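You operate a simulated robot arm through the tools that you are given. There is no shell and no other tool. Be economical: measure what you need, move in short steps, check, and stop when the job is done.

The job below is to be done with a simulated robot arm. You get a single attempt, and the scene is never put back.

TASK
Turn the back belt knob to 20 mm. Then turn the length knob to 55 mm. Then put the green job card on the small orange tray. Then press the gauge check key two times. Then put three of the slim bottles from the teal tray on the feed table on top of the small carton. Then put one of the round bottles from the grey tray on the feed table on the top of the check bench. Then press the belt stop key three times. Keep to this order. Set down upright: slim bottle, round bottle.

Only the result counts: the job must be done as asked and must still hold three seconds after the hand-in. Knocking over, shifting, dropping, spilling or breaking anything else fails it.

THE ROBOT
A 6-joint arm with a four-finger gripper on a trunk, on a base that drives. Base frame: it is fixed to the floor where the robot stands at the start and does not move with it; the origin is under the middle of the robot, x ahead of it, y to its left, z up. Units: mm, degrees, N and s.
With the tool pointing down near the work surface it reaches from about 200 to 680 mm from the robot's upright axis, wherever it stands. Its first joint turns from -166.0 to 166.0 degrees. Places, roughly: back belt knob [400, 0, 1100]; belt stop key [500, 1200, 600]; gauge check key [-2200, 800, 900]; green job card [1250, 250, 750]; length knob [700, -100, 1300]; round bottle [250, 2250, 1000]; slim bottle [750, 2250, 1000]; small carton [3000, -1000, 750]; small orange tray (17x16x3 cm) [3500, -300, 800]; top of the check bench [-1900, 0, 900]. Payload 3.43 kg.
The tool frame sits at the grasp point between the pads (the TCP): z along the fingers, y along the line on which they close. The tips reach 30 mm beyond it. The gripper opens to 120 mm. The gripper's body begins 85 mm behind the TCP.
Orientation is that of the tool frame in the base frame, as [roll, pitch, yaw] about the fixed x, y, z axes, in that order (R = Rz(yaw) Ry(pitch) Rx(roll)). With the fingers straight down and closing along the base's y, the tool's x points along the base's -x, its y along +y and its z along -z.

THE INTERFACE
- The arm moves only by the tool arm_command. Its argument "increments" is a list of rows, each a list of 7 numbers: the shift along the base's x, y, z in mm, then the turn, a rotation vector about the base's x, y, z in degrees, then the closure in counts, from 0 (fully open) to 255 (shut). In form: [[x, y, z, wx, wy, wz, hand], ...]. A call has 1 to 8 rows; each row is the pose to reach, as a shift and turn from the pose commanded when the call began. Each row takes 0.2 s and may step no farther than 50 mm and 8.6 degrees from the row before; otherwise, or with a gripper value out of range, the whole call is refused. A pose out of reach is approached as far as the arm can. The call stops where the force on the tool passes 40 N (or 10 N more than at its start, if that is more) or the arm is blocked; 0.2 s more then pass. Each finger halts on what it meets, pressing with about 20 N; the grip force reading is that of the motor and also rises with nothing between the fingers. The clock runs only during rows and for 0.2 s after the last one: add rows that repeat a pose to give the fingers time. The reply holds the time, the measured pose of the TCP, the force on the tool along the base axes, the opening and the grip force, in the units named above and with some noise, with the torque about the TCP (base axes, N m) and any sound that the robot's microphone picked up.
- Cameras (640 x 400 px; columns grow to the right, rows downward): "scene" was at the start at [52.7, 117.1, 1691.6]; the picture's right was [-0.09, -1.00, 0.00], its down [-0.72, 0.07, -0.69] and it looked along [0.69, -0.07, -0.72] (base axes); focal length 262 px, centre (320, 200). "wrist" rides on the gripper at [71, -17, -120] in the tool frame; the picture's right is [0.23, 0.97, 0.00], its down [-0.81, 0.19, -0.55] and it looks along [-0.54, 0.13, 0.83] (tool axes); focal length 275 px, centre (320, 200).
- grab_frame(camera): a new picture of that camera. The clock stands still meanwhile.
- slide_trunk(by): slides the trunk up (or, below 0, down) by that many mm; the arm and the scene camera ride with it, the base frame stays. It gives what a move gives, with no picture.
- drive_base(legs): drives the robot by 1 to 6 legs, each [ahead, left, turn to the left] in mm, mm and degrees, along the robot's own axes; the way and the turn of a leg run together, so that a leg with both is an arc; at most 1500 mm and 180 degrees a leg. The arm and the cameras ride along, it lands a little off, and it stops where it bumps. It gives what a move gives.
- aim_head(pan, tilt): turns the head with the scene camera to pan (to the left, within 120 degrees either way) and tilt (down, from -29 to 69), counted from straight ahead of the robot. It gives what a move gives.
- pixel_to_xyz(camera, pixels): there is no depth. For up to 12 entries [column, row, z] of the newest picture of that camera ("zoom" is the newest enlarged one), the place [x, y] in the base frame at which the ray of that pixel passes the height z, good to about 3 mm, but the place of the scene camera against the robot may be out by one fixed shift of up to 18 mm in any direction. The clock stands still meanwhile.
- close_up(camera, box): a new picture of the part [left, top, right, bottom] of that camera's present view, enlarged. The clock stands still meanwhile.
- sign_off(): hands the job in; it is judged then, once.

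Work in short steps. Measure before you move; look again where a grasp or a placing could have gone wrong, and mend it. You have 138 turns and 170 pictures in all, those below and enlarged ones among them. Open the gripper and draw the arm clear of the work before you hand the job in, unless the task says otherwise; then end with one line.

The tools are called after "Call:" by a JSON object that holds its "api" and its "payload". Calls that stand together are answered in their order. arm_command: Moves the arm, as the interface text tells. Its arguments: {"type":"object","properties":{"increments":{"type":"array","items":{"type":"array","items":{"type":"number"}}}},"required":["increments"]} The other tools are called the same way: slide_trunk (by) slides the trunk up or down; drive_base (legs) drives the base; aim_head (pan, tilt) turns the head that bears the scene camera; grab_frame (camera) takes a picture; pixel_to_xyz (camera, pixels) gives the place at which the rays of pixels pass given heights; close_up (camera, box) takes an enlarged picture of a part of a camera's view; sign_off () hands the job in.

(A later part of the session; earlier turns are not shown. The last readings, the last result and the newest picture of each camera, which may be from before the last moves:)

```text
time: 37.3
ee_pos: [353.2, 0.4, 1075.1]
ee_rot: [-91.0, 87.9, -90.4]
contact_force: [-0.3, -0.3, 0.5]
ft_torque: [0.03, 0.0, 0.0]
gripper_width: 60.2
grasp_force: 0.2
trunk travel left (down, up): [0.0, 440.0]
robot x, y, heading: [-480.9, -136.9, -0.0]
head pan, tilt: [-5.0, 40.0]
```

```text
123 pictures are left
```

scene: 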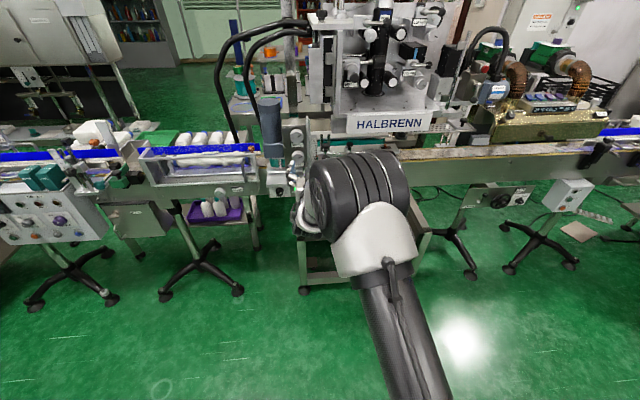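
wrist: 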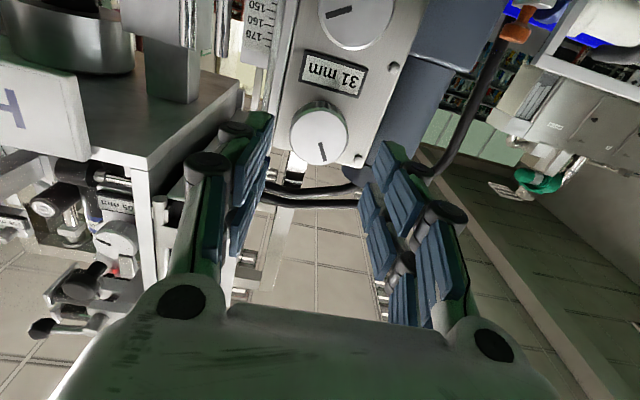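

31 mm after 76.5°, i.e. roughly 24–30°/mm. About 300° more needed; I wind the wrist forward +85° for a long stroke.

Call:
{"api": "arm_command", "payload": {"increments": [[0, 0, 0, 8.5, 0, 0, 127], [0, 0, 0, 17, 0, 0, 127], [0, 0, 0, 25.5, 0, 0, 127], [0, 0, 0, 34, 0, 0, 127], [0, 0, 0, 42.5, 0, 0, 127], [0, 0, 0, 51, 0, 0, 127], [0, 0, 0, 59.5, 0, 0, 127], [0, 0, 0, 68, 0, 0, 127]]}}

Call:
{"api": "arm_command", "payload": {"increments": [[0, 0, 0, 8.5, 0, 0, 127], [0, 0, 0, 17, 0, 0, 127], [0, 0, 0, 25.5, 0, 0, 127], [30, 0, -1, 25.5, 0, 0, 127], [60, 0, -1, 25.5, 0, 0, 127], [60, 0, -1, 25.5, 0, 0, 255], [60, 0, -1, 25.5, 0, 0, 255], [60, 0, -1, 25.5, 0, 0, 255]]}}

```text
time: 38.3
ee_pos: [411.4, 51.1, 1111.4]
ee_rot: [92.1, 59.0, 90.5]
contact_force: [-32.7, -10.8, -0.9]
ft_torque: [-0.42, 0.59, -1.33]
gripper_width: 76.7
grasp_force: 12.2
out of reach, approached as far as the arm can: row 2, 3, 4, 5
trunk travel left (down, up): [0.0, 440.0]
robot x, y, heading: [-480.7, -143.7, -0.1]
head pan, tilt: [-5.0, 40.0]
stopped in row 5: the force on the tool passed its limit at 96 N (the readings are from after the stop); the commanded pose is now the measured one
```

```text
time: 40.1
ee_pos: [450.5, 61.4, 1114.0]
ee_rot: [91.8, 33.6, 90.5]
contact_force: [0.9, 2.0, 3.5]
ft_torque: [-0.04, -0.22, 0.12]
gripper_width: 16.4
grasp_force: 9.4
out of reach, approached as far as the arm can: row 1, 2, 3, 4, 5, 6, 7, 8
trunk travel left (down, up): [0.0, 440.0]
robot x, y, heading: [-478.1, -138.5, 0.1]
head pan, tilt: [-5.0, 40.0]
```

That hit something when out of reach threw the pose off. I stop and look.

Call:
{"api": "grab_frame", "payload": {"camera": "scene"}}

Call:
{"api": "grab_frame", "payload": {"camera": "wrist"}}

Call:
{"api": "close_up", "payload": {"camera": "scene", "box": [240, 80, 350, 210]}}

```text
122 pictures are left
```

scene: 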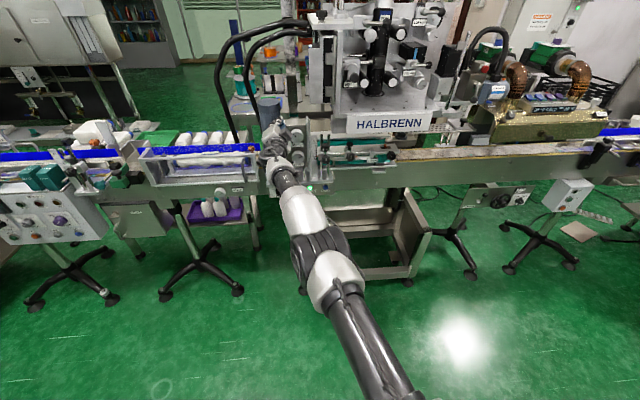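

```text
121 pictures are left
```

wrist: 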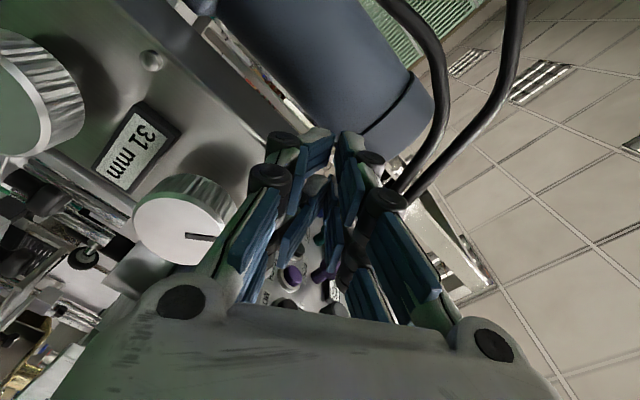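

```text
3.08 times, centred on (295, 145) of scene
```

zoom: 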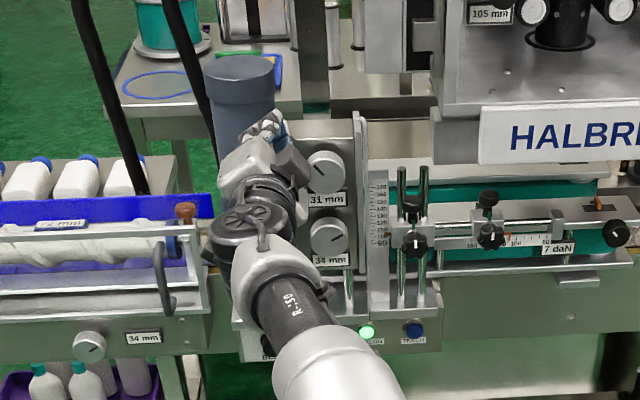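

Nothing seems displaced (motor, box intact, reads 31/34). I retract straight back along −x.

Call:
{"api": "arm_command", "payload": {"increments": [[-30, 0, 0, 0, 0, 0, 255], [-60, 0, 0, 0, 0, 0, 255], [-90, 0, 0, 0, 0, 0, 255], [-120, 0, 0, 0, 0, 0, 255]]}}

Call:
{"api": "grab_frame", "payload": {"camera": "scene"}}

```text
time: 41.1
ee_pos: [434.7, 84.2, 1125.7]
ee_rot: [92.0, 33.6, 90.5]
contact_force: [0.2, -0.1, 0.3]
ft_torque: [0.0, -0.01, 0.01]
gripper_width: 0.0
grasp_force: 20.2
out of reach, approached as far as the arm can: row 1, 2, 3, 4
trunk travel left (down, up): [0.0, 440.0]
robot x, y, heading: [-482.0, -141.5, 0.0]
head pan, tilt: [-5.0, 40.0]
```

```text
119 pictures are left
```

scene: 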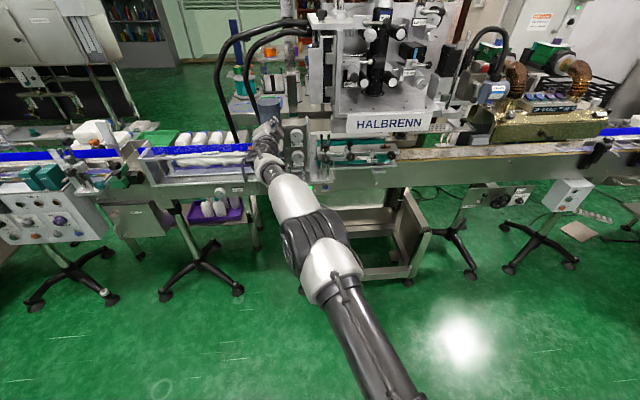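

The arm is pinned at a limit; I retreat with the base, then unwind the roll in the negative direction.

Call:
{"api": "drive_base", "payload": {"legs": [[-200, 0, 0]]}}

Call:
{"api": "arm_command", "payload": {"increments": [[0, 0, 0, -8.5, 0, 0, 127], [0, 0, 0, -17, 0, 0, 127], [0, 0, 0, -25.5, 0, 0, 127], [0, 0, 0, -34, 0, 0, 127], [0, 0, 0, -42.5, 0, 0, 127], [0, 0, 0, -51, 0, 0, 127], [0, 0, 0, -59.5, 0, 0, 127]]}}

```text
time: 42.8
ee_pos: [243.6, 86.6, 1124.8]
ee_rot: [92.1, 33.6, 90.5]
contact_force: [0.6, 0.1, 0.4]
ft_torque: [0.0, 0.01, -0.01]
gripper_width: 0.0
grasp_force: 19.8
trunk travel left (down, up): [0.0, 440.0]
robot x, y, heading: [-676.6, -139.7, 0.1]
head pan, tilt: [-5.0, 40.0]
stopped in leg 1: the robot was blocked; the commanded pose is now the measured one
```

```text
time: 44.4
ee_pos: [245.5, 86.1, 1123.7]
ee_rot: [-100.0, 86.7, -101.4]
contact_force: [-0.1, 0.4, 0.1]
ft_torque: [0.0, 0.04, -0.01]
gripper_width: 60.4
grasp_force: 0.0
trunk travel left (down, up): [0.0, 440.0]
robot x, y, heading: [-675.9, -143.5, 0.1]
head pan, tilt: [-5.0, 40.0]
```

The base touched something behind at −676; I move forward again, then check behind.

Call:
{"api": "drive_base", "payload": {"legs": [[60, 0, 0]]}}

Call:
{"api": "grab_frame", "payload": {"camera": "scene"}}

Call:
{"api": "aim_head", "payload": {"pan": -120, "tilt": 40}}

Call:
{"api": "grab_frame", "payload": {"camera": "scene"}}

Call:
{"api": "aim_head", "payload": {"pan": 120, "tilt": 40}}

Call:
{"api": "grab_frame", "payload": {"camera": "scene"}}

Call:
{"api": "aim_head", "payload": {"pan": -5, "tilt": 40}}

```text
time: 45.3
ee_pos: [299.1, 86.0, 1127.4]
ee_rot: [-95.7, 86.9, -97.1]
contact_force: [0.1, 0.4, 0.2]
ft_torque: [0.02, 0.0, 0.05]
gripper_width: 60.0
grasp_force: 0.1
trunk travel left (down, up): [0.0, 440.0]
robot x, y, heading: [-615.2, -132.2, -0.2]
head pan, tilt: [-5.0, 40.0]
```

```text
118 pictures are left
```

scene: 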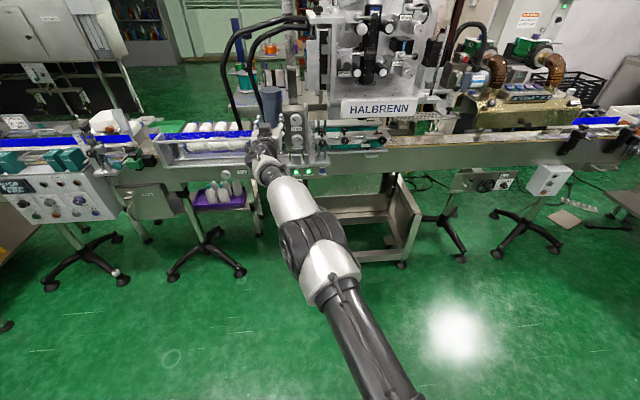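

```text
time: 47.3
ee_pos: [299.1, 86.8, 1129.0]
ee_rot: [-95.3, 86.9, -96.8]
contact_force: [0.6, 0.0, -0.7]
ft_torque: [0.01, -0.01, 0.01]
gripper_width: 60.0
grasp_force: 0.1
trunk travel left (down, up): [0.0, 440.0]
robot x, y, heading: [-614.3, -140.6, -0.3]
head pan, tilt: [-120.0, 40.0]
```

```text
117 pictures are left
```

scene: 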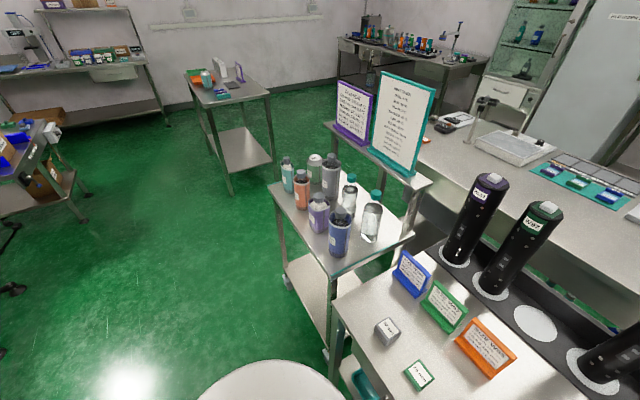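

```text
time: 50.7
ee_pos: [299.5, 85.7, 1128.1]
ee_rot: [-95.4, 86.9, -96.8]
contact_force: [0.2, 0.3, 0.5]
ft_torque: [-0.03, 0.01, -0.03]
gripper_width: 60.1
grasp_force: 0.1
trunk travel left (down, up): [0.0, 440.0]
robot x, y, heading: [-616.0, -140.5, -0.0]
head pan, tilt: [120.0, 40.0]
```

```text
116 pictures are left
```

scene: 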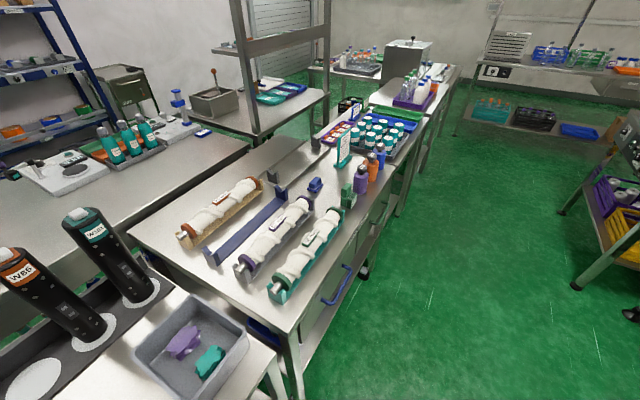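

```text
time: 52.7
ee_pos: [300.2, 87.7, 1128.6]
ee_rot: [-95.3, 86.9, -96.8]
contact_force: [-0.4, -0.3, 0.1]
ft_torque: [0.01, -0.05, 0.02]
gripper_width: 60.2
grasp_force: 0.1
trunk travel left (down, up): [0.0, 440.0]
robot x, y, heading: [-618.2, -141.2, -0.1]
head pan, tilt: [-5.0, 40.0]
```

All undisturbed behind. I bring the TCP back to the knob's line at a comfortable reach.

Call:
{"api": "arm_command", "payload": {"increments": [[-30, -20, -15, 0, 0, 0, 127], [-60, -40, -30, 0, 0, 0, 127], [-70, -60, -45, 0, 0, 0, 127], [-80, -87, -54, 0, 0, 0, 127], [-80, -87, -54, 0, 0, 0, 127]]}}

Call:
{"api": "drive_base", "payload": {"legs": [[120, 0, 0]]}}

Call:
{"api": "grab_frame", "payload": {"camera": "wrist"}}

Call:
{"api": "grab_frame", "payload": {"camera": "scene"}}

```text
time: 53.9
ee_pos: [218.1, 0.5, 1075.3]
ee_rot: [-95.0, 86.9, -96.3]
contact_force: [0.0, 0.8, 0.4]
ft_torque: [0.01, -0.02, 0.04]
gripper_width: 60.3
grasp_force: 0.1
trunk travel left (down, up): [0.0, 440.0]
robot x, y, heading: [-613.0, -138.5, -0.0]
head pan, tilt: [-5.0, 40.0]
```

```text
time: 55.2
ee_pos: [338.7, 3.6, 1074.8]
ee_rot: [-96.0, 86.9, -97.4]
contact_force: [-0.6, 0.0, 0.5]
ft_torque: [0.01, -0.03, -0.01]
gripper_width: 60.4
grasp_force: 0.0
trunk travel left (down, up): [0.0, 440.0]
robot x, y, heading: [-491.3, -140.6, 0.1]
head pan, tilt: [-5.0, 40.0]
```

```text
115 pictures are left
```

wrist: 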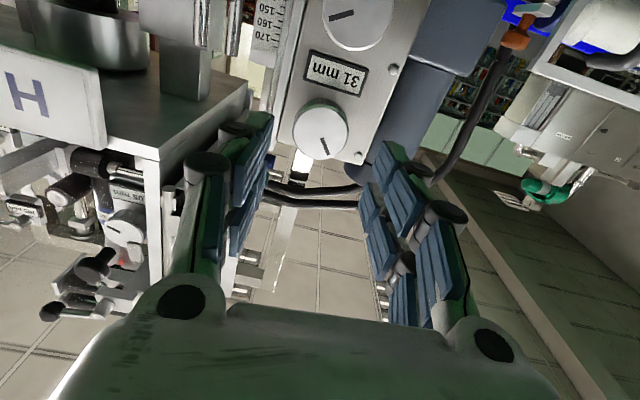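

```text
114 pictures are left
```

scene: 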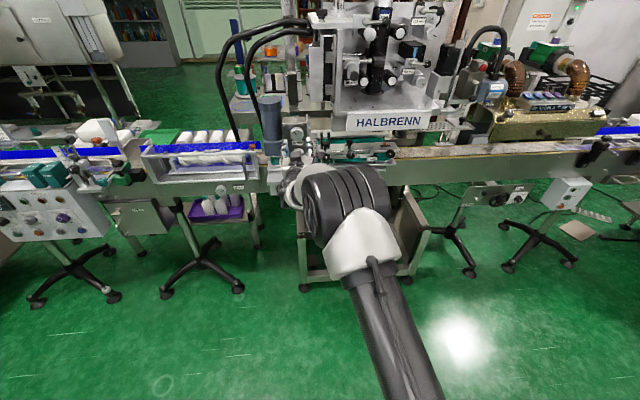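

Same posture as the first grip. I advance to x=412 and close on the knob.

Call:
{"api": "arm_command", "payload": {"increments": [[35, -4, -1, 0, 0, 1.3, 127], [73, -4, -1, 0, 0, 1.3, 127], [73, -4, -1, 0, 0, 1.3, 255], [73, -4, -1, 0, 0, 1.3, 255], [73, -4, -1, 0, 0, 1.3, 255], [73, -4, -1, -8.5, 0, 1.3, 255]]}}

Call:
{"api": "arm_command", "payload": {"increments": [[0, 0, 0, -8.5, 0, 0, 255], [0, 0, 0, -17, 0, 0, 255], [0, 0, 0, -25.5, 0, 0, 255], [0, 0, 0, -34, 0, 0, 255], [0, 0, 0, -42.5, 0, 0, 255], [0, 0, 0, -51, 0, 0, 255], [0, 0, 0, -59.5, 0, 0, 255], [0, 0, 0, -68, 0, 0, 255]]}}

```text
time: 56.6
ee_pos: [412.1, -0.1, 1072.0]
ee_rot: [-91.7, 78.2, -91.5]
contact_force: [-0.1, 10.3, -1.4]
ft_torque: [-0.03, 1.33, 0.35]
gripper_width: 44.6
grasp_force: 45.1
trunk travel left (down, up): [0.0, 440.0]
robot x, y, heading: [-494.9, -140.3, 0.1]
head pan, tilt: [-5.0, 40.0]
```

```text
time: 58.4
ee_pos: [412.6, -4.1, 1076.8]
ee_rot: [-89.6, 10.3, -90.2]
contact_force: [4.0, -2.4, 8.1]
ft_torque: [0.05, 0.17, 0.3]
gripper_width: 44.8
grasp_force: 44.6
trunk travel left (down, up): [0.0, 440.0]
robot x, y, heading: [-499.4, -141.0, 0.3]
head pan, tilt: [-5.0, 40.0]
```

Tracking well at −77°. I continue −51° more with the grip.

Call:
{"api": "arm_command", "payload": {"increments": [[0, 2, -1, -8.5, 0, 0, 255], [0, 3, -2, -17, 0, 0, 255], [0, 3, -2, -25.5, 0, 0, 255], [0, 3, -2, -34, 0, 0, 255], [0, 3, -2, -42.5, 0, 0, 255], [0, 3, -2, -51, 0, 0, 255]]}}

Call:
{"api": "grab_frame", "payload": {"camera": "wrist"}}

```text
time: 59.8
ee_pos: [411.5, -2.1, 1081.9]
ee_rot: [-88.5, -40.5, -91.4]
contact_force: [15.1, -13.7, 25.6]
ft_torque: [0.05, -0.24, -0.31]
gripper_width: 44.8
grasp_force: 45.0
trunk travel left (down, up): [0.0, 440.0]
robot x, y, heading: [-495.3, -139.3, 0.2]
head pan, tilt: [-5.0, 40.0]
```

```text
113 pictures are left
```

wrist: 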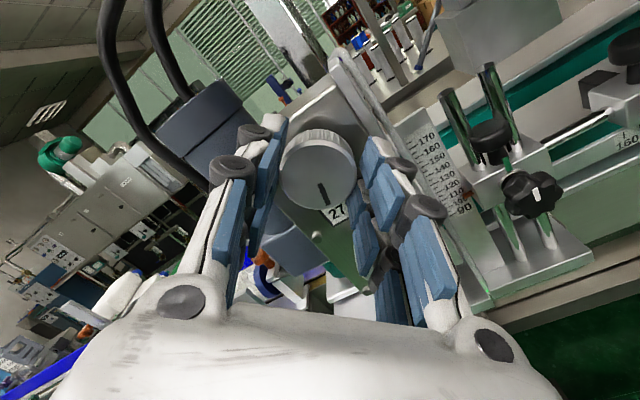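

Reads 27 after 204°, so about 30°/mm; ~210° remain. I release, back off and rewind.

Call:
{"api": "arm_command", "payload": {"increments": [[0, 0, 0, 0, 0, 0, 127], [0, 0, 0, 0, 0, 0, 127], [-40, 0, -2, 0, 0, 0, 127], [-60, 0, -4, 8.5, 0, 0, 127], [-60, 0, -4, 17, 0, 0, 127], [-60, 0, -4, 25.5, 0, 0, 127], [-60, 0, -4, 34, 0, 0, 127], [-60, 0, -4, 42.5, 0, 0, 127]]}}

Call:
{"api": "arm_command", "payload": {"increments": [[0, 0, 0, 8.5, 0, 0, 127], [0, 0, 0, 17, 0, 0, 127], [0, 0, 0, 25.5, 0, 0, 127], [0, 0, 0, 34, 0, 0, 127], [0, 0, 0, 42.5, 0, 0, 127], [0, 0, 0, 51, 0, 0, 127], [0, 0, 0, 59.5, 0, 0, 127], [0, 0, 0, 68, 0, 0, 127]]}}

Call:
{"api": "arm_command", "payload": {"increments": [[0, 0, 0, 8.5, 0, 0, 127], [0, 0, 0, 16, 0, 0, 127]]}}

Call:
{"api": "grab_frame", "payload": {"camera": "wrist"}}

```text
time: 61.6
ee_pos: [351.7, 1.2, 1068.6]
ee_rot: [-90.0, 2.0, -90.3]
contact_force: [-0.1, 0.1, -1.5]
ft_torque: [0.01, 0.03, 0.01]
gripper_width: 60.2
grasp_force: 0.0
trunk travel left (down, up): [0.0, 440.0]
robot x, y, heading: [-497.1, -135.0, 0.2]
head pan, tilt: [-5.0, 40.0]
```

```text
time: 63.4
ee_pos: [351.7, 0.5, 1067.8]
ee_rot: [-90.5, 70.0, -90.6]
contact_force: [-0.7, -0.9, -1.0]
ft_torque: [-0.02, 0.02, -0.01]
gripper_width: 60.1
grasp_force: 0.2
trunk travel left (down, up): [0.0, 440.0]
robot x, y, heading: [-495.1, -139.7, 0.2]
head pan, tilt: [-5.0, 40.0]
```

```text
time: 64.0
ee_pos: [351.7, -0.0, 1067.3]
ee_rot: [-93.0, 86.0, -93.0]
contact_force: [0.2, 0.0, 0.1]
ft_torque: [0.0, 0.02, -0.03]
gripper_width: 60.1
grasp_force: 0.0
trunk travel left (down, up): [0.0, 440.0]
robot x, y, heading: [-492.1, -139.4, 0.2]
head pan, tilt: [-5.0, 40.0]
```

```text
112 pictures are left
```

wrist: 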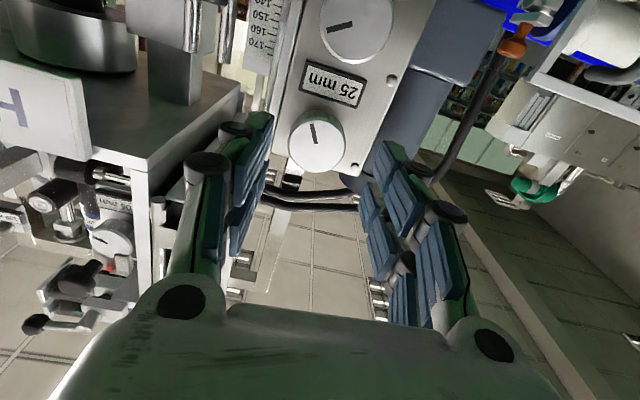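

25 mm now; ~5 mm (≈135°) to go. I regrip and turn −100°, then read.

Call:
{"api": "arm_command", "payload": {"increments": [[30, 0, 5, 0, 0, 0, 127], [60, 0, 5, 0, 0, 0, 127], [60, 0, 5, 0, 0, 0, 255], [60, 0, 5, 0, 0, 0, 255], [60, 0, 5, 0, 0, 0, 255], [60, 0, 5, -8.5, 0, 0, 255], [60, 0, 5, -17, 0, 0, 255], [60, 0, 5, -25.5, 0, 0, 255]]}}

Call:
{"api": "arm_command", "payload": {"increments": [[0, 0, 0, -8.5, 0, 0, 255], [0, 0, 0, -17, 0, 0, 255], [0, 0, 0, -25.5, 0, 0, 255], [0, 0, 0, -34, 0, 0, 255], [0, 0, 0, -42.5, 0, 0, 255], [0, 0, 0, -51, 0, 0, 255], [0, 0, 0, -59.5, 0, 0, 255], [0, 0, 0, -68, 0, 0, 255]]}}

Call:
{"api": "grab_frame", "payload": {"camera": "wrist"}}

```text
time: 65.8
ee_pos: [412.6, -1.3, 1072.7]
ee_rot: [-90.2, 60.3, -90.6]
contact_force: [3.8, -7.0, 1.2]
ft_torque: [0.06, 0.18, -0.09]
gripper_width: 45.0
grasp_force: 45.2
trunk travel left (down, up): [0.0, 440.0]
robot x, y, heading: [-496.7, -138.2, 0.2]
head pan, tilt: [-5.0, 40.0]
```

```text
time: 67.6
ee_pos: [411.0, -4.2, 1078.3]
ee_rot: [-89.3, -7.6, -90.6]
contact_force: [14.8, -19.0, 20.8]
ft_torque: [0.1, -0.05, -0.03]
gripper_width: 45.2
grasp_force: 45.3
trunk travel left (down, up): [0.0, 440.0]
robot x, y, heading: [-494.0, -139.4, 0.4]
head pan, tilt: [-5.0, 40.0]
```

```text
111 pictures are left
```

wrist: 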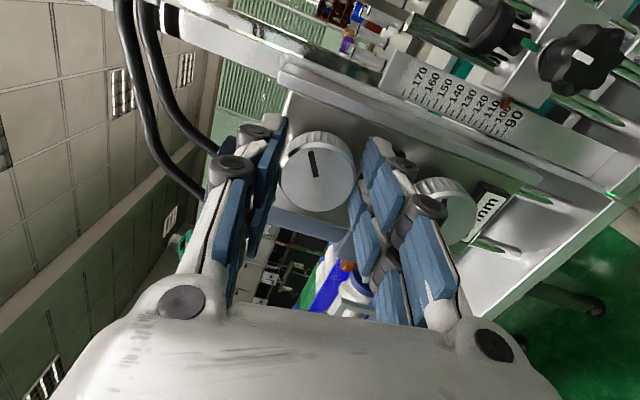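

Call:
{"api": "arm_command", "payload": {"increments": [[0, 2, -2, -8.5, 0, 0, 255], [0, 2, -2, -17, 0, 0, 255], [0, 2, -2, -25.5, 0, 0, 255]]}}

Call:
{"api": "close_up", "payload": {"camera": "wrist", "box": [250, 110, 400, 260]}}

Call:
{"api": "close_up", "payload": {"camera": "scene", "box": [255, 95, 335, 185]}}

```text
time: 68.4
ee_pos: [410.8, -0.1, 1079.5]
ee_rot: [-88.8, -33.1, -90.9]
contact_force: [13.5, -15.3, 24.2]
ft_torque: [0.05, -0.25, -0.23]
gripper_width: 44.7
grasp_force: 45.0
trunk travel left (down, up): [0.0, 440.0]
robot x, y, heading: [-497.0, -139.8, 0.4]
head pan, tilt: [-5.0, 40.0]
```

```text
2.67 times, centred on (325, 185) of wrist
```

zoom: 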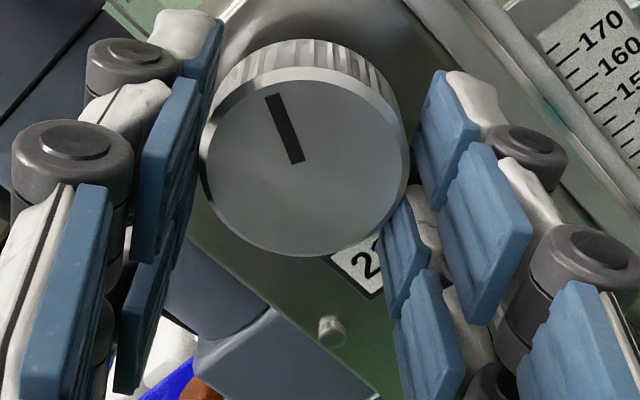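

```text
4.44 times, centred on (295, 140) of scene
```

zoom: 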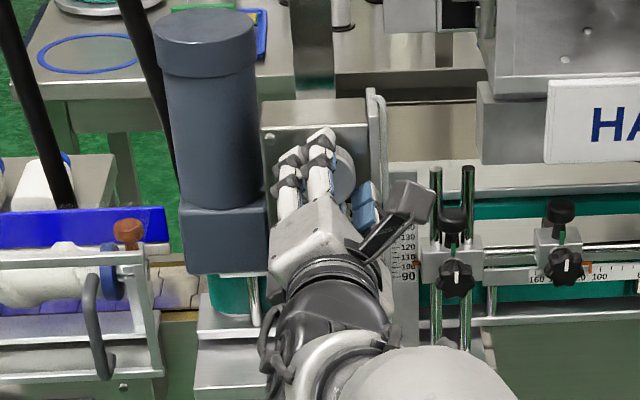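

It still begins with "2". I release here and back off to read exactly before fine tuning.

Call:
{"api": "arm_command", "payload": {"increments": [[0, 0, 0, 0, 0, 0, 127], [0, 0, 0, 0, 0, 0, 127], [-30, 0, 0, 0, 0, 0, 127], [-60, 0, -2, 0, 0, 0, 127], [-60, 0, -4, 8.5, 0, 0, 127], [-60, 0, -4, 17, 0, 0, 127], [-60, 0, -4, 25.5, 0, 0, 127]]}}

Call:
{"api": "close_up", "payload": {"camera": "scene", "box": [255, 95, 335, 185]}}

Call:
{"api": "grab_frame", "payload": {"camera": "wrist"}}

```text
time: 70.0
ee_pos: [351.5, 3.5, 1066.9]
ee_rot: [-89.9, -7.5, -90.2]
contact_force: [0.5, 0.8, -0.5]
ft_torque: [-0.01, -0.01, 0.0]
gripper_width: 60.4
grasp_force: 0.1
trunk travel left (down, up): [0.0, 440.0]
robot x, y, heading: [-491.9, -140.5, 0.2]
head pan, tilt: [-5.0, 40.0]
```

```text
4.44 times, centred on (295, 140) of scene
```

zoom: 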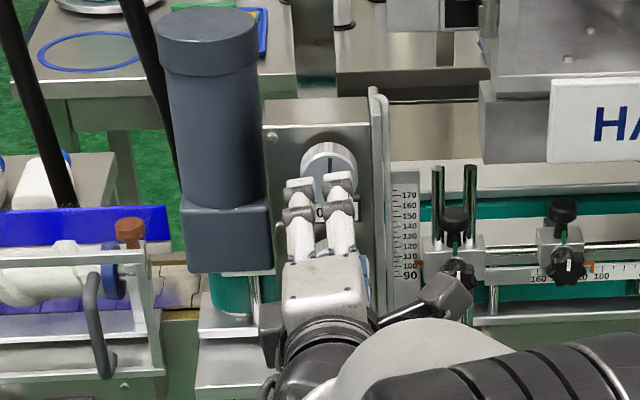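

```text
107 pictures are left
```

wrist: 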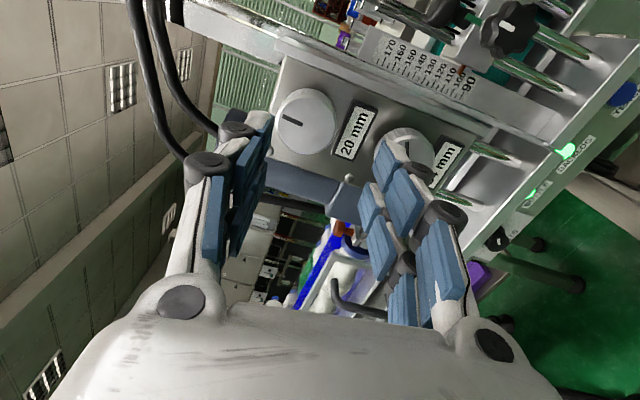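

The display reads 20 mm (pointer straight up). Now I retract and drive left to view the side panel with the LENGTH knob.

Call:
{"api": "arm_command", "payload": {"increments": [[-40, 0, 0, 0, 0, 0, 127], [-80, 0, 0, 0, 0, 0, 127], [-120, 0, 0, 0, 0, 0, 127], [-150, 0, 20, 0, 0, 0, 127]]}}

Call:
{"api": "drive_base", "payload": {"legs": [[0, 600, 0], [250, 0, -35]]}}

Call:
{"api": "aim_head", "payload": {"pan": 0, "tilt": 20}}

Call:
{"api": "grab_frame", "payload": {"camera": "scene"}}

Call:
{"api": "grab_frame", "payload": {"camera": "wrist"}}

```text
time: 71.0
ee_pos: [199.7, 2.6, 1087.6]
ee_rot: [-89.8, -7.6, -90.2]
contact_force: [0.0, -0.2, -0.7]
ft_torque: [-0.03, 0.0, 0.02]
gripper_width: 60.5
grasp_force: 0.1
trunk travel left (down, up): [0.0, 440.0]
robot x, y, heading: [-499.3, -142.7, -0.0]
head pan, tilt: [-5.0, 40.0]
```

```text
time: 76.0
ee_pos: [390.8, 92.5, 1086.9]
ee_rot: [-89.9, -7.6, -125.4]
contact_force: [0.1, 1.0, -0.3]
ft_torque: [0.02, -0.01, 0.02]
gripper_width: 60.0
grasp_force: 0.0
trunk travel left (down, up): [0.0, 440.0]
robot x, y, heading: [-264.7, 379.8, -35.1]
head pan, tilt: [-5.0, 40.0]
```

```text
time: 76.8
ee_pos: [389.5, 91.6, 1086.8]
ee_rot: [-89.8, -7.6, -125.4]
contact_force: [-0.1, 0.7, 0.1]
ft_torque: [-0.02, 0.03, -0.02]
gripper_width: 60.1
grasp_force: 0.1
trunk travel left (down, up): [0.0, 440.0]
robot x, y, heading: [-263.7, 376.0, -34.9]
head pan, tilt: [0.0, 20.0]
```

```text
106 pictures are left
```

scene: 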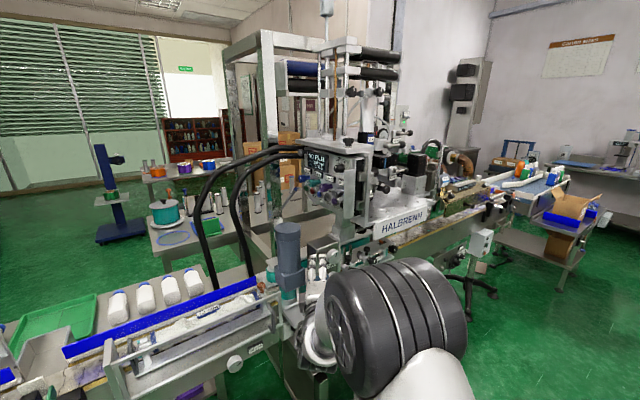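

```text
105 pictures are left
```

wrist: 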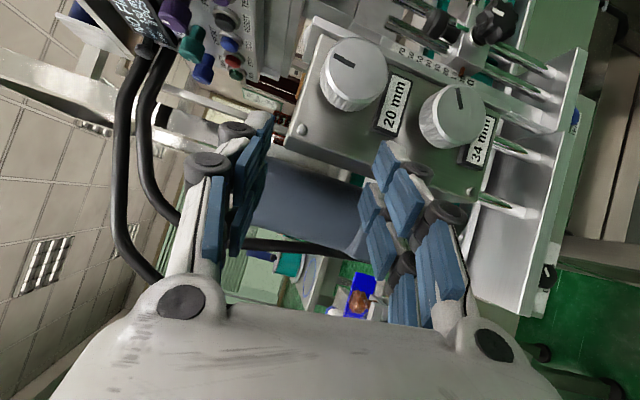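

Call:
{"api": "close_up", "payload": {"camera": "scene", "box": [290, 130, 380, 230]}}

Call:
{"api": "close_up", "payload": {"camera": "scene", "box": [300, 140, 350, 200]}}

```text
4.00 times, centred on (335, 180) of scene
```

zoom: 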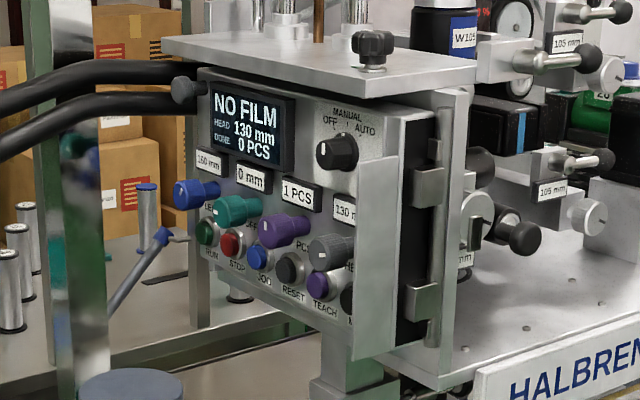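

```text
6.67 times, centred on (325, 170) of scene
```

zoom: 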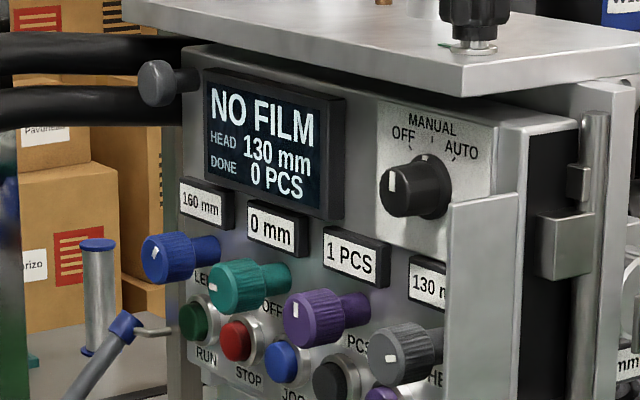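

LENGTH is the blue knob (reads 160 mm), head ≈ [680,-61,1236]; hoses arch near [720,300,1200]. I will come in with the tool yawed (from the −x side) to avoid them: first retract the arm and raise the trunk.

Call:
{"api": "arm_command", "payload": {"increments": [[-40, 28, 0, 0, 0, 0, 127], [-80, 56, 0, 0, 0, 0, 127], [-120, 84, 0, 0, 0, 0, 127], [-160, 112, 0, 0, 0, 0, 127], [-200, 140, 0, 0, 0, 0, 127]]}}

Call:
{"api": "slide_trunk", "payload": {"by": 170}}

Call:
{"api": "drive_base", "payload": {"legs": [[0, 263, 0], [163, 0, 0]]}}

Call:
{"api": "grab_frame", "payload": {"camera": "scene"}}

Call:
{"api": "grab_frame", "payload": {"camera": "wrist"}}

```text
time: 78.0
ee_pos: [229.6, 237.3, 1084.5]
ee_rot: [-90.0, -7.6, -125.6]
contact_force: [-0.3, -0.1, 0.4]
ft_torque: [0.04, 0.02, 0.0]
gripper_width: 60.4
grasp_force: 0.0
out of reach, approached as far as the arm can: row 5
trunk travel left (down, up): [0.0, 440.0]
robot x, y, heading: [-264.2, 377.9, -35.1]
head pan, tilt: [0.0, 20.0]
```

```text
time: 80.0
ee_pos: [230.4, 235.9, 1255.1]
ee_rot: [-89.8, -7.5, -125.4]
contact_force: [0.7, 0.8, -0.8]
ft_torque: [0.03, -0.01, -0.04]
gripper_width: 60.2
grasp_force: 0.0
trunk travel left (down, up): [-170.0, 270.0]
robot x, y, heading: [-262.7, 379.8, -35.0]
head pan, tilt: [0.0, 20.0]
```

```text
time: 82.9
ee_pos: [514.2, 356.2, 1254.7]
ee_rot: [-90.0, -7.6, -125.6]
contact_force: [0.2, -0.2, -0.4]
ft_torque: [-0.02, -0.01, 0.0]
gripper_width: 60.2
grasp_force: 0.0
trunk travel left (down, up): [-170.0, 270.0]
robot x, y, heading: [22.2, 495.9, -35.0]
head pan, tilt: [0.0, 20.0]
```

```text
102 pictures are left
```

scene: 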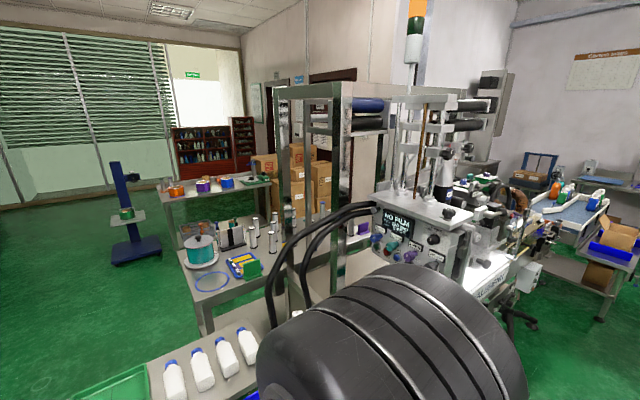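

```text
101 pictures are left
```

wrist: 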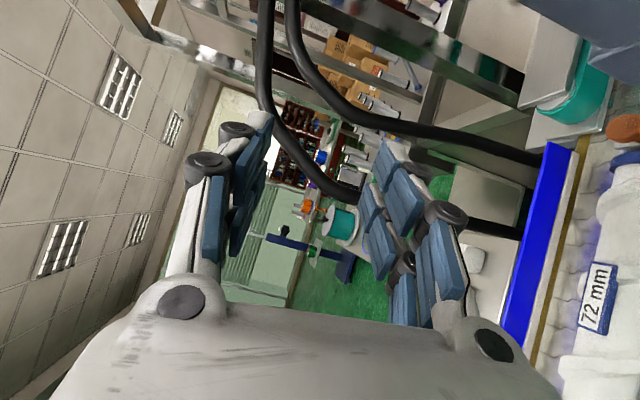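

Call:
{"api": "close_up", "payload": {"camera": "scene", "box": [350, 190, 450, 280]}}

```text
4.44 times, centred on (400, 235) of scene
```

zoom: 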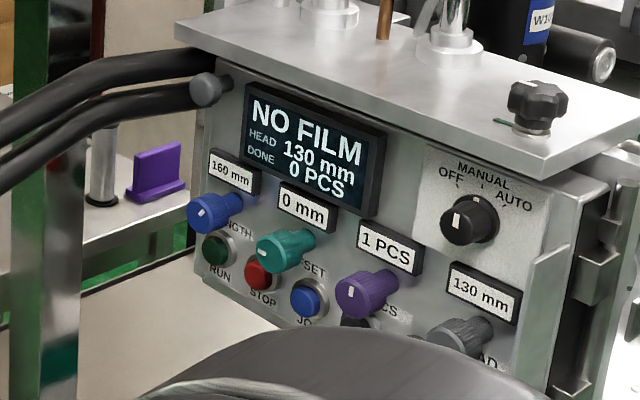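

The blue knob head refines to ≈[685,-62,1225]. I move the hand toward it, yawing −25°, stopping ~200 mm short to check.

Call:
{"api": "arm_command", "payload": {"increments": [[12, -42, -5, 0, 0, -5, 127], [24, -84, -10, 0, 0, -10, 127], [36, -126, -15, 0, 0, -15, 127], [48, -168, -20, 0, 0, -20, 127], [58, -200, -25, 0, 0, -25, 127]]}}

Call:
{"api": "grab_frame", "payload": {"camera": "wrist"}}

Call:
{"api": "grab_frame", "payload": {"camera": "scene"}}

```text
time: 84.1
ee_pos: [572.5, 156.1, 1230.5]
ee_rot: [-89.9, -7.6, -150.6]
contact_force: [0.3, 0.7, -0.1]
ft_torque: [-0.01, 0.0, -0.01]
gripper_width: 60.0
grasp_force: 0.1
trunk travel left (down, up): [-170.0, 270.0]
robot x, y, heading: [23.1, 497.3, -35.3]
head pan, tilt: [0.0, 20.0]
```

```text
99 pictures are left
```

wrist: 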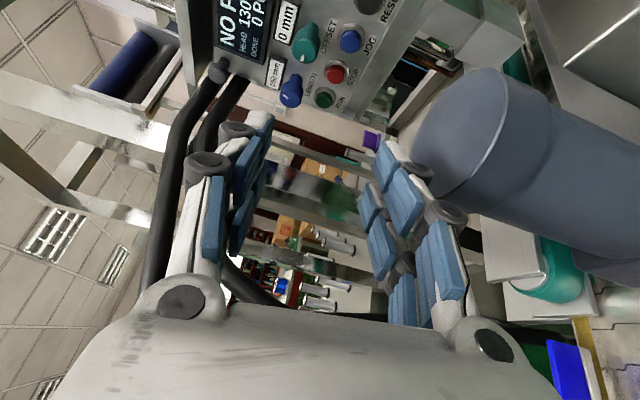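

```text
98 pictures are left
```

scene: 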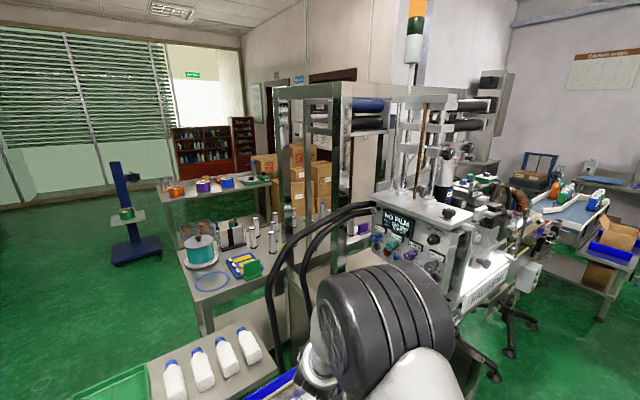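

Call:
{"api": "pixel_to_xyz", "payload": {"camera": "wrist", "pixels": [[291, 91, 1215], [291, 91, 1220], [291, 91, 1230], [291, 91, 1240], [291, 91, 1250], [305, 42, 1240], [326, 100, 1210]]}}

Call:
{"api": "close_up", "payload": {"camera": "wrist", "box": [200, 0, 400, 130]}}

```text
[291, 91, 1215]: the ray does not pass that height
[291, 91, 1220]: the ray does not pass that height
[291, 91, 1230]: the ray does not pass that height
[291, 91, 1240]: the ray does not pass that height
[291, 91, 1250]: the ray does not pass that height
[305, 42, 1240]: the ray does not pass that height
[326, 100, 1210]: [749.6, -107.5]
```

```text
3.08 times, centred on (300, 65) of wrist
```

zoom: 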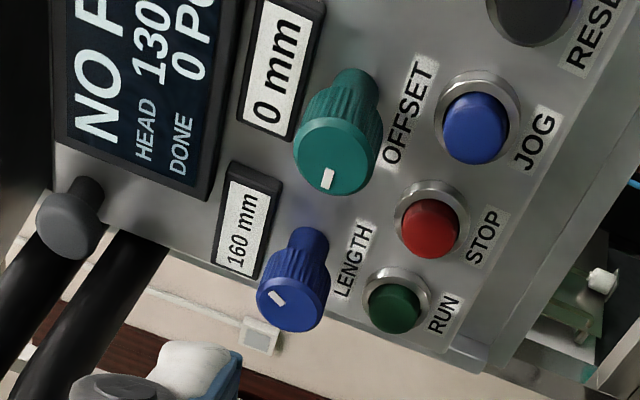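

Call:
{"api": "pixel_to_xyz", "payload": {"camera": "scene", "pixels": [[374.1, 238.8, 1220], [374.1, 238.8, 1240], [374.1, 238.8, 1260]]}}

Call:
{"api": "arm_command", "payload": {"increments": [[10, 0, 20, 0, 0, 0, 127], [20, -30, 30, 0, 0, 0, 127], [30, -50, 30, 0, 0, 0, 127]]}}

Call:
{"api": "close_up", "payload": {"camera": "wrist", "box": [200, 0, 400, 130]}}

```text
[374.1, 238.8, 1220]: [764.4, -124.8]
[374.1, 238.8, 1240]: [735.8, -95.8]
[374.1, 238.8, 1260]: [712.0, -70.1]
```

```text
time: 84.9
ee_pos: [602.6, 107.1, 1261.3]
ee_rot: [-89.9, -7.7, -150.5]
contact_force: [0.1, -0.5, 0.1]
ft_torque: [-0.02, -0.01, 0.01]
gripper_width: 60.1
grasp_force: 0.1
trunk travel left (down, up): [-170.0, 270.0]
robot x, y, heading: [25.1, 499.5, -35.3]
head pan, tilt: [0.0, 20.0]
```

```text
3.08 times, centred on (300, 65) of wrist
```

zoom: 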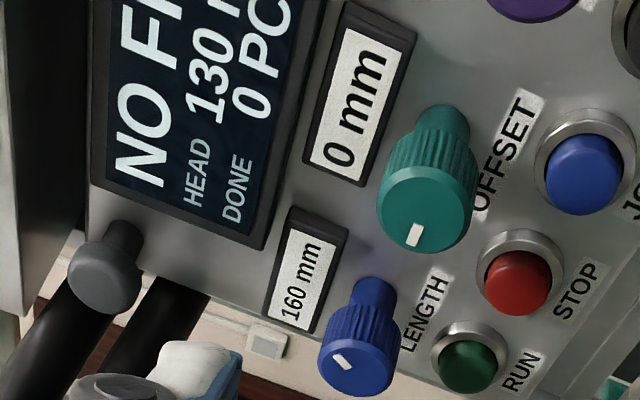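

Wrist views agree: knob face [717,-48,1262], Ø≈30, teal neighbour 67 mm away. I go to a pre-grasp 40 mm short with 46 mm opening.

Call:
{"api": "arm_command", "payload": {"increments": [[22, -30, 0, 1.2, -2.2, 0, 157], [43, -59, 0, 2.5, -4.4, 0, 157], [65, -89, 0, 3.7, -6.6, 0, 157], [86, -118, 1, 3.7, -6.6, 0, 157]]}}

Call:
{"api": "grab_frame", "payload": {"camera": "wrist"}}

Call:
{"api": "grab_frame", "payload": {"camera": "scene"}}

```text
time: 85.9
ee_pos: [688.4, -11.2, 1261.7]
ee_rot: [-89.9, 0.0, -150.7]
contact_force: [0.0, 0.0, 0.3]
ft_torque: [-0.02, -0.01, -0.01]
gripper_width: 45.8
grasp_force: 0.1
trunk travel left (down, up): [-170.0, 270.0]
robot x, y, heading: [21.0, 499.5, -35.2]
head pan, tilt: [0.0, 20.0]
```

```text
95 pictures are left
```

wrist: 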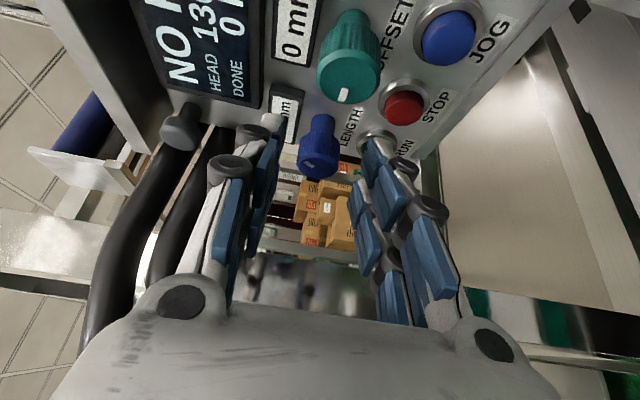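

```text
94 pictures are left
```

scene: 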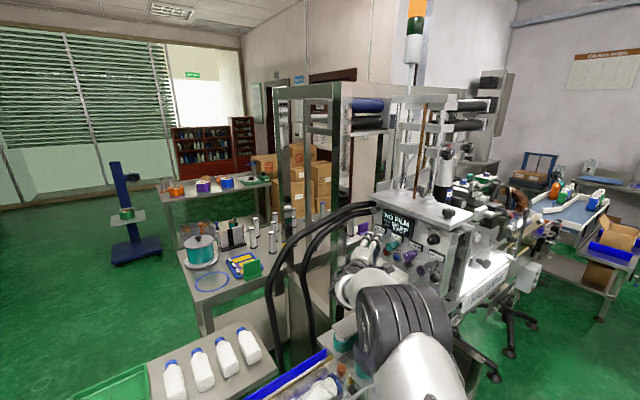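

Knob at (319,160) sits on the grip axis. I advance 40 mm and close.

Call:
{"api": "arm_command", "payload": {"increments": [[10, -18, 0, 0, 0, 0, 157], [20, -35, 0, 0, 0, 0, 157], [20, -35, 0, 0, 0, 0, 255], [20, -35, 0, 0, 0, 0, 255], [20, -35, 0, 0, 0, 0, 255]]}}

Call:
{"api": "grab_frame", "payload": {"camera": "wrist"}}

```text
time: 87.1
ee_pos: [707.9, -43.1, 1261.7]
ee_rot: [-90.1, -0.2, -150.3]
contact_force: [-3.9, 14.7, -5.1]
ft_torque: [-0.07, 0.05, 0.41]
gripper_width: 27.9
grasp_force: 40.0
trunk travel left (down, up): [-170.0, 270.0]
robot x, y, heading: [22.1, 499.6, -35.0]
head pan, tilt: [0.0, 20.0]
```

```text
93 pictures are left
```

wrist: 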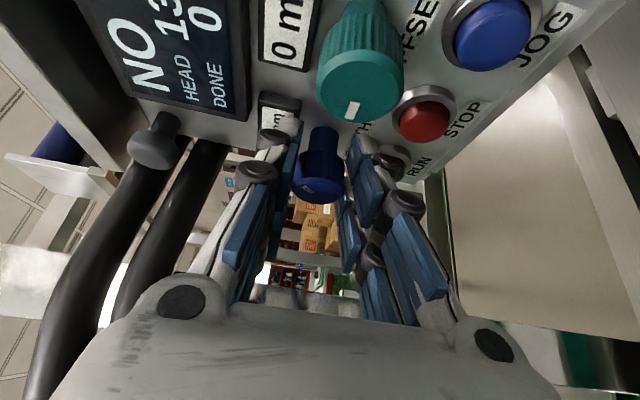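

There is 15 N along +y — a tip probably touches the display plate or panel. I release, back off ~9 mm, and regrip.

Call:
{"api": "arm_command", "payload": {"increments": [[0, 0, 0, 0, 0, 0, 157], [0, 0, 0, 0, 0, 0, 157], [-5, 9, 0, 0, 0, 0, 157], [-5, 9, 0, 0, 0, 0, 255], [-5, 9, 0, 0, 0, 0, 255], [-5, 9, 0, 0, 0, 0, 255]]}}

Call:
{"api": "close_up", "payload": {"camera": "wrist", "box": [120, 0, 480, 220]}}

Call:
{"api": "close_up", "payload": {"camera": "scene", "box": [350, 190, 450, 280]}}

```text
time: 88.5
ee_pos: [702.2, -37.1, 1260.5]
ee_rot: [-90.0, -0.1, -150.6]
contact_force: [-3.1, 0.4, -5.4]
ft_torque: [0.14, 0.11, -0.25]
gripper_width: 28.2
grasp_force: 39.5
trunk travel left (down, up): [-170.0, 270.0]
robot x, y, heading: [20.7, 499.4, -35.2]
head pan, tilt: [0.0, 20.0]
```

```text
1.78 times, centred on (300, 110) of wrist
```

zoom: 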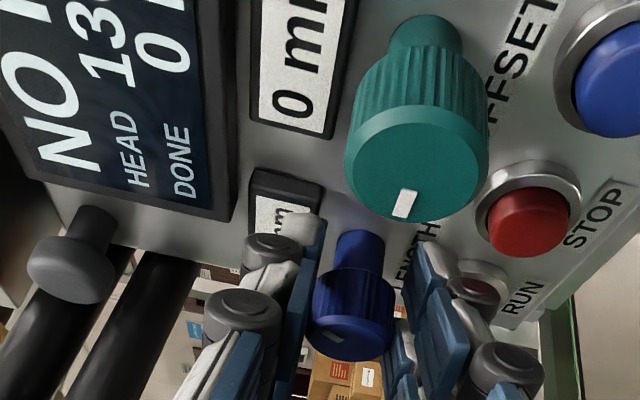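

```text
4.44 times, centred on (400, 235) of scene
```

zoom: 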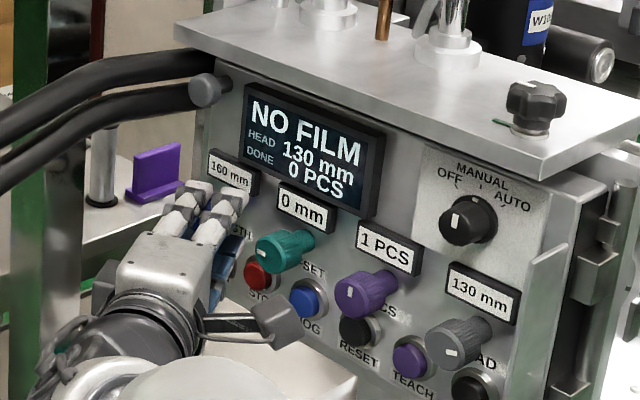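

Force is clear and the 160 mm display is visible in the scene view. I turn +25.5° about y (counter-clockwise seen from the front) about the knob axis.

Call:
{"api": "arm_command", "payload": {"increments": [[0, 0, 2, 0, 8.5, 0, 255], [0.6, 0, 4.1, 0, 17, 0, 255], [1.4, 0, 6, 0, 25.5, 0, 255]]}}

Call:
{"api": "close_up", "payload": {"camera": "scene", "box": [350, 190, 450, 280]}}

```text
time: 89.3
ee_pos: [703.8, -37.8, 1268.6]
ee_rot: [-103.2, -22.0, -148.0]
contact_force: [-0.9, -1.6, -1.5]
ft_torque: [0.51, 0.04, -0.1]
gripper_width: 28.3
grasp_force: 45.5
trunk travel left (down, up): [-170.0, 270.0]
robot x, y, heading: [22.1, 493.3, -35.2]
head pan, tilt: [0.0, 20.0]
```

```text
4.44 times, centred on (400, 235) of scene
```

zoom: 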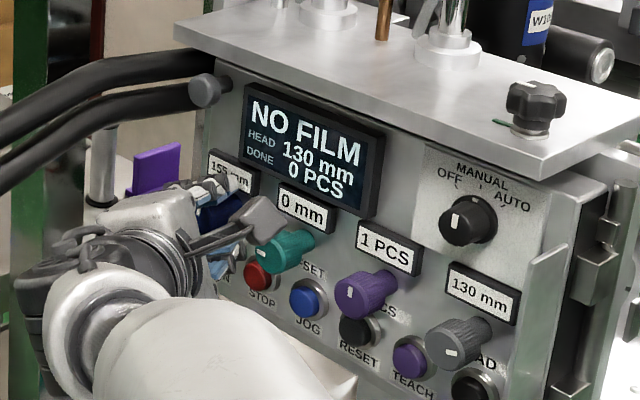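

155 mm after 25°, i.e. 0.2 mm/° — about 500° more. I continue this stroke +42°.

Call:
{"api": "arm_command", "payload": {"increments": [[1.2, 0, 1.8, 0, 8.5, 0, 255], [2.6, 0, 3.4, 0, 17, 0, 255], [4.2, 0, 4.8, 0, 25.5, 0, 255], [6, 0, 6, 0, 34, 0, 255], [7.7, 0, 6.9, 0, 42.5, 0, 255]]}}

Call:
{"api": "close_up", "payload": {"camera": "scene", "box": [350, 190, 450, 280]}}

```text
time: 90.3
ee_pos: [712.2, -36.8, 1276.1]
ee_rot: [-128.4, -48.6, -132.5]
contact_force: [-1.7, 1.2, 2.2]
ft_torque: [-1.01, 0.0, -0.86]
gripper_width: 28.0
grasp_force: 45.3
out of reach, approached as far as the arm can: row 5
trunk travel left (down, up): [-170.0, 270.0]
robot x, y, heading: [22.4, 499.6, -35.0]
head pan, tilt: [0.0, 20.0]
stopped in row 5: the force on the tool passed its limit at 51 N (the readings are from after the stop); the commanded pose is now the measured one
```

```text
4.44 times, centred on (400, 235) of scene
```

zoom: 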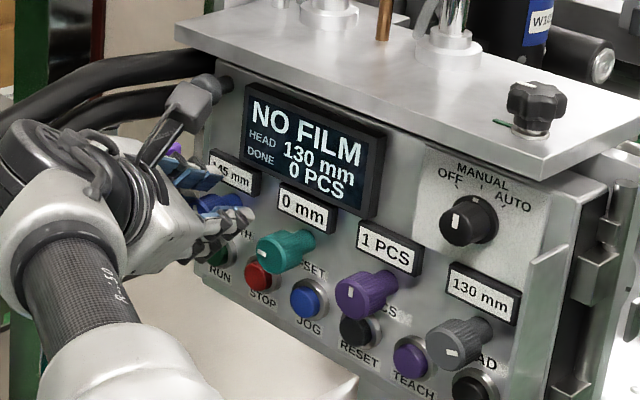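

145 mm now, but the arm neared its limit. I release, back out, and rewind around the knob axis.

Call:
{"api": "arm_command", "payload": {"increments": [[0, 0, 0, 0, 0, 0, 157], [0, 0, 0, 0, 0, 0, 157], [-11, 39, 18, 0, 0, 0, 157], [-15.4, 39, 15.7, 0, -8.5, 0, 157], [-19.6, 39, 12.3, 0, -17, 0, 157], [-23.2, 39, 8.4, 0, -25.5, 0, 157]]}}

Call:
{"api": "grab_frame", "payload": {"camera": "scene"}}

```text
time: 91.7
ee_pos: [689.1, 1.1, 1282.2]
ee_rot: [-107.3, -28.9, -146.1]
contact_force: [0.3, -0.4, 0.0]
ft_torque: [-0.02, 0.02, 0.01]
gripper_width: 46.2
grasp_force: 0.1
trunk travel left (down, up): [-170.0, 270.0]
robot x, y, heading: [20.1, 500.9, -35.1]
head pan, tilt: [0.0, 20.0]
```

```text
88 pictures are left
```

scene: 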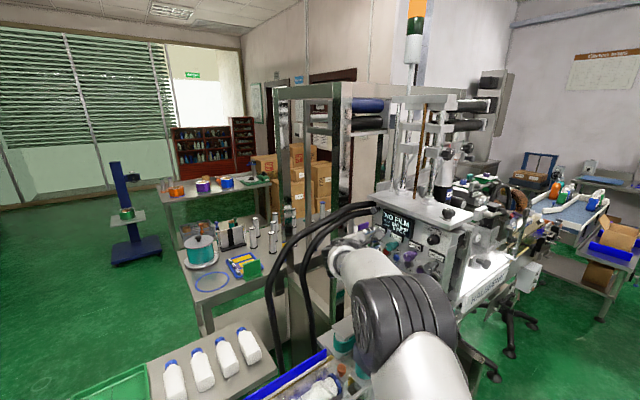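

Posture recovered smoothly (φ≈34°). I continue the rewind to φ≈−34°.

Call:
{"api": "arm_command", "payload": {"increments": [[-4.5, 1, -4.7, 0, -8.5, 0, 157], [-6.4, 1, -9.7, 0, -17, 0, 157], [-7.6, 1, -15, 0, -25.5, 0, 157], [-8, 1, -20.3, 0, -34, 0, 157], [-7.6, 1, -25.5, 0, -42.5, 0, 157], [-6.4, 1, -30.7, 0, -51, 0, 157], [-4.5, 1, -35.7, 0, -59.5, 0, 157], [-1.8, 1, -40.3, 0, -68, 0, 157]]}}

Call:
{"api": "grab_frame", "payload": {"camera": "wrist"}}

Call:
{"api": "close_up", "payload": {"camera": "scene", "box": [300, 180, 460, 320]}}

```text
time: 93.5
ee_pos: [687.8, 2.2, 1241.8]
ee_rot: [-70.8, 29.5, -145.8]
contact_force: [-0.2, -1.0, -0.6]
ft_torque: [0.0, 0.0, -0.01]
gripper_width: 46.1
grasp_force: 0.0
trunk travel left (down, up): [-170.0, 270.0]
robot x, y, heading: [23.4, 496.5, -35.1]
head pan, tilt: [0.0, 20.0]
```

```text
87 pictures are left
```

wrist: 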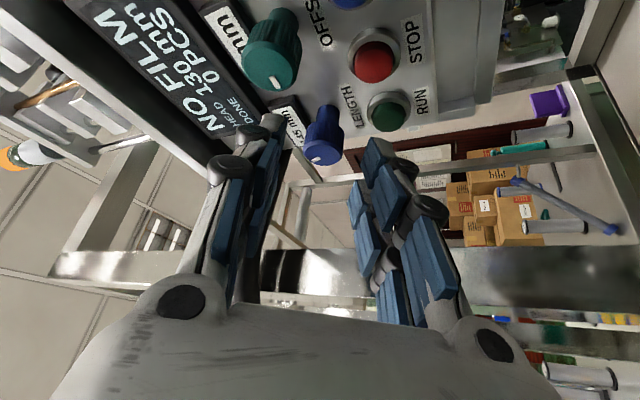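

```text
2.86 times, centred on (380, 250) of scene
```

zoom: 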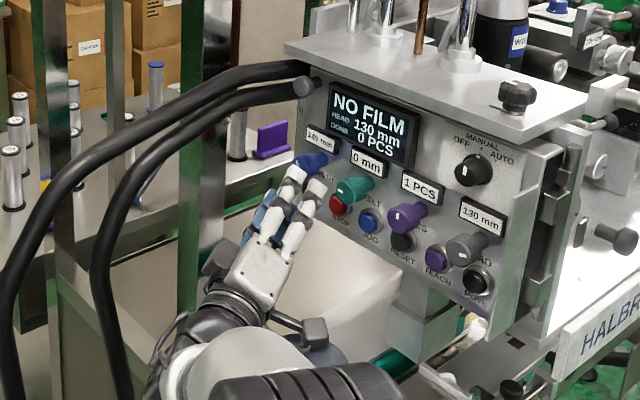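

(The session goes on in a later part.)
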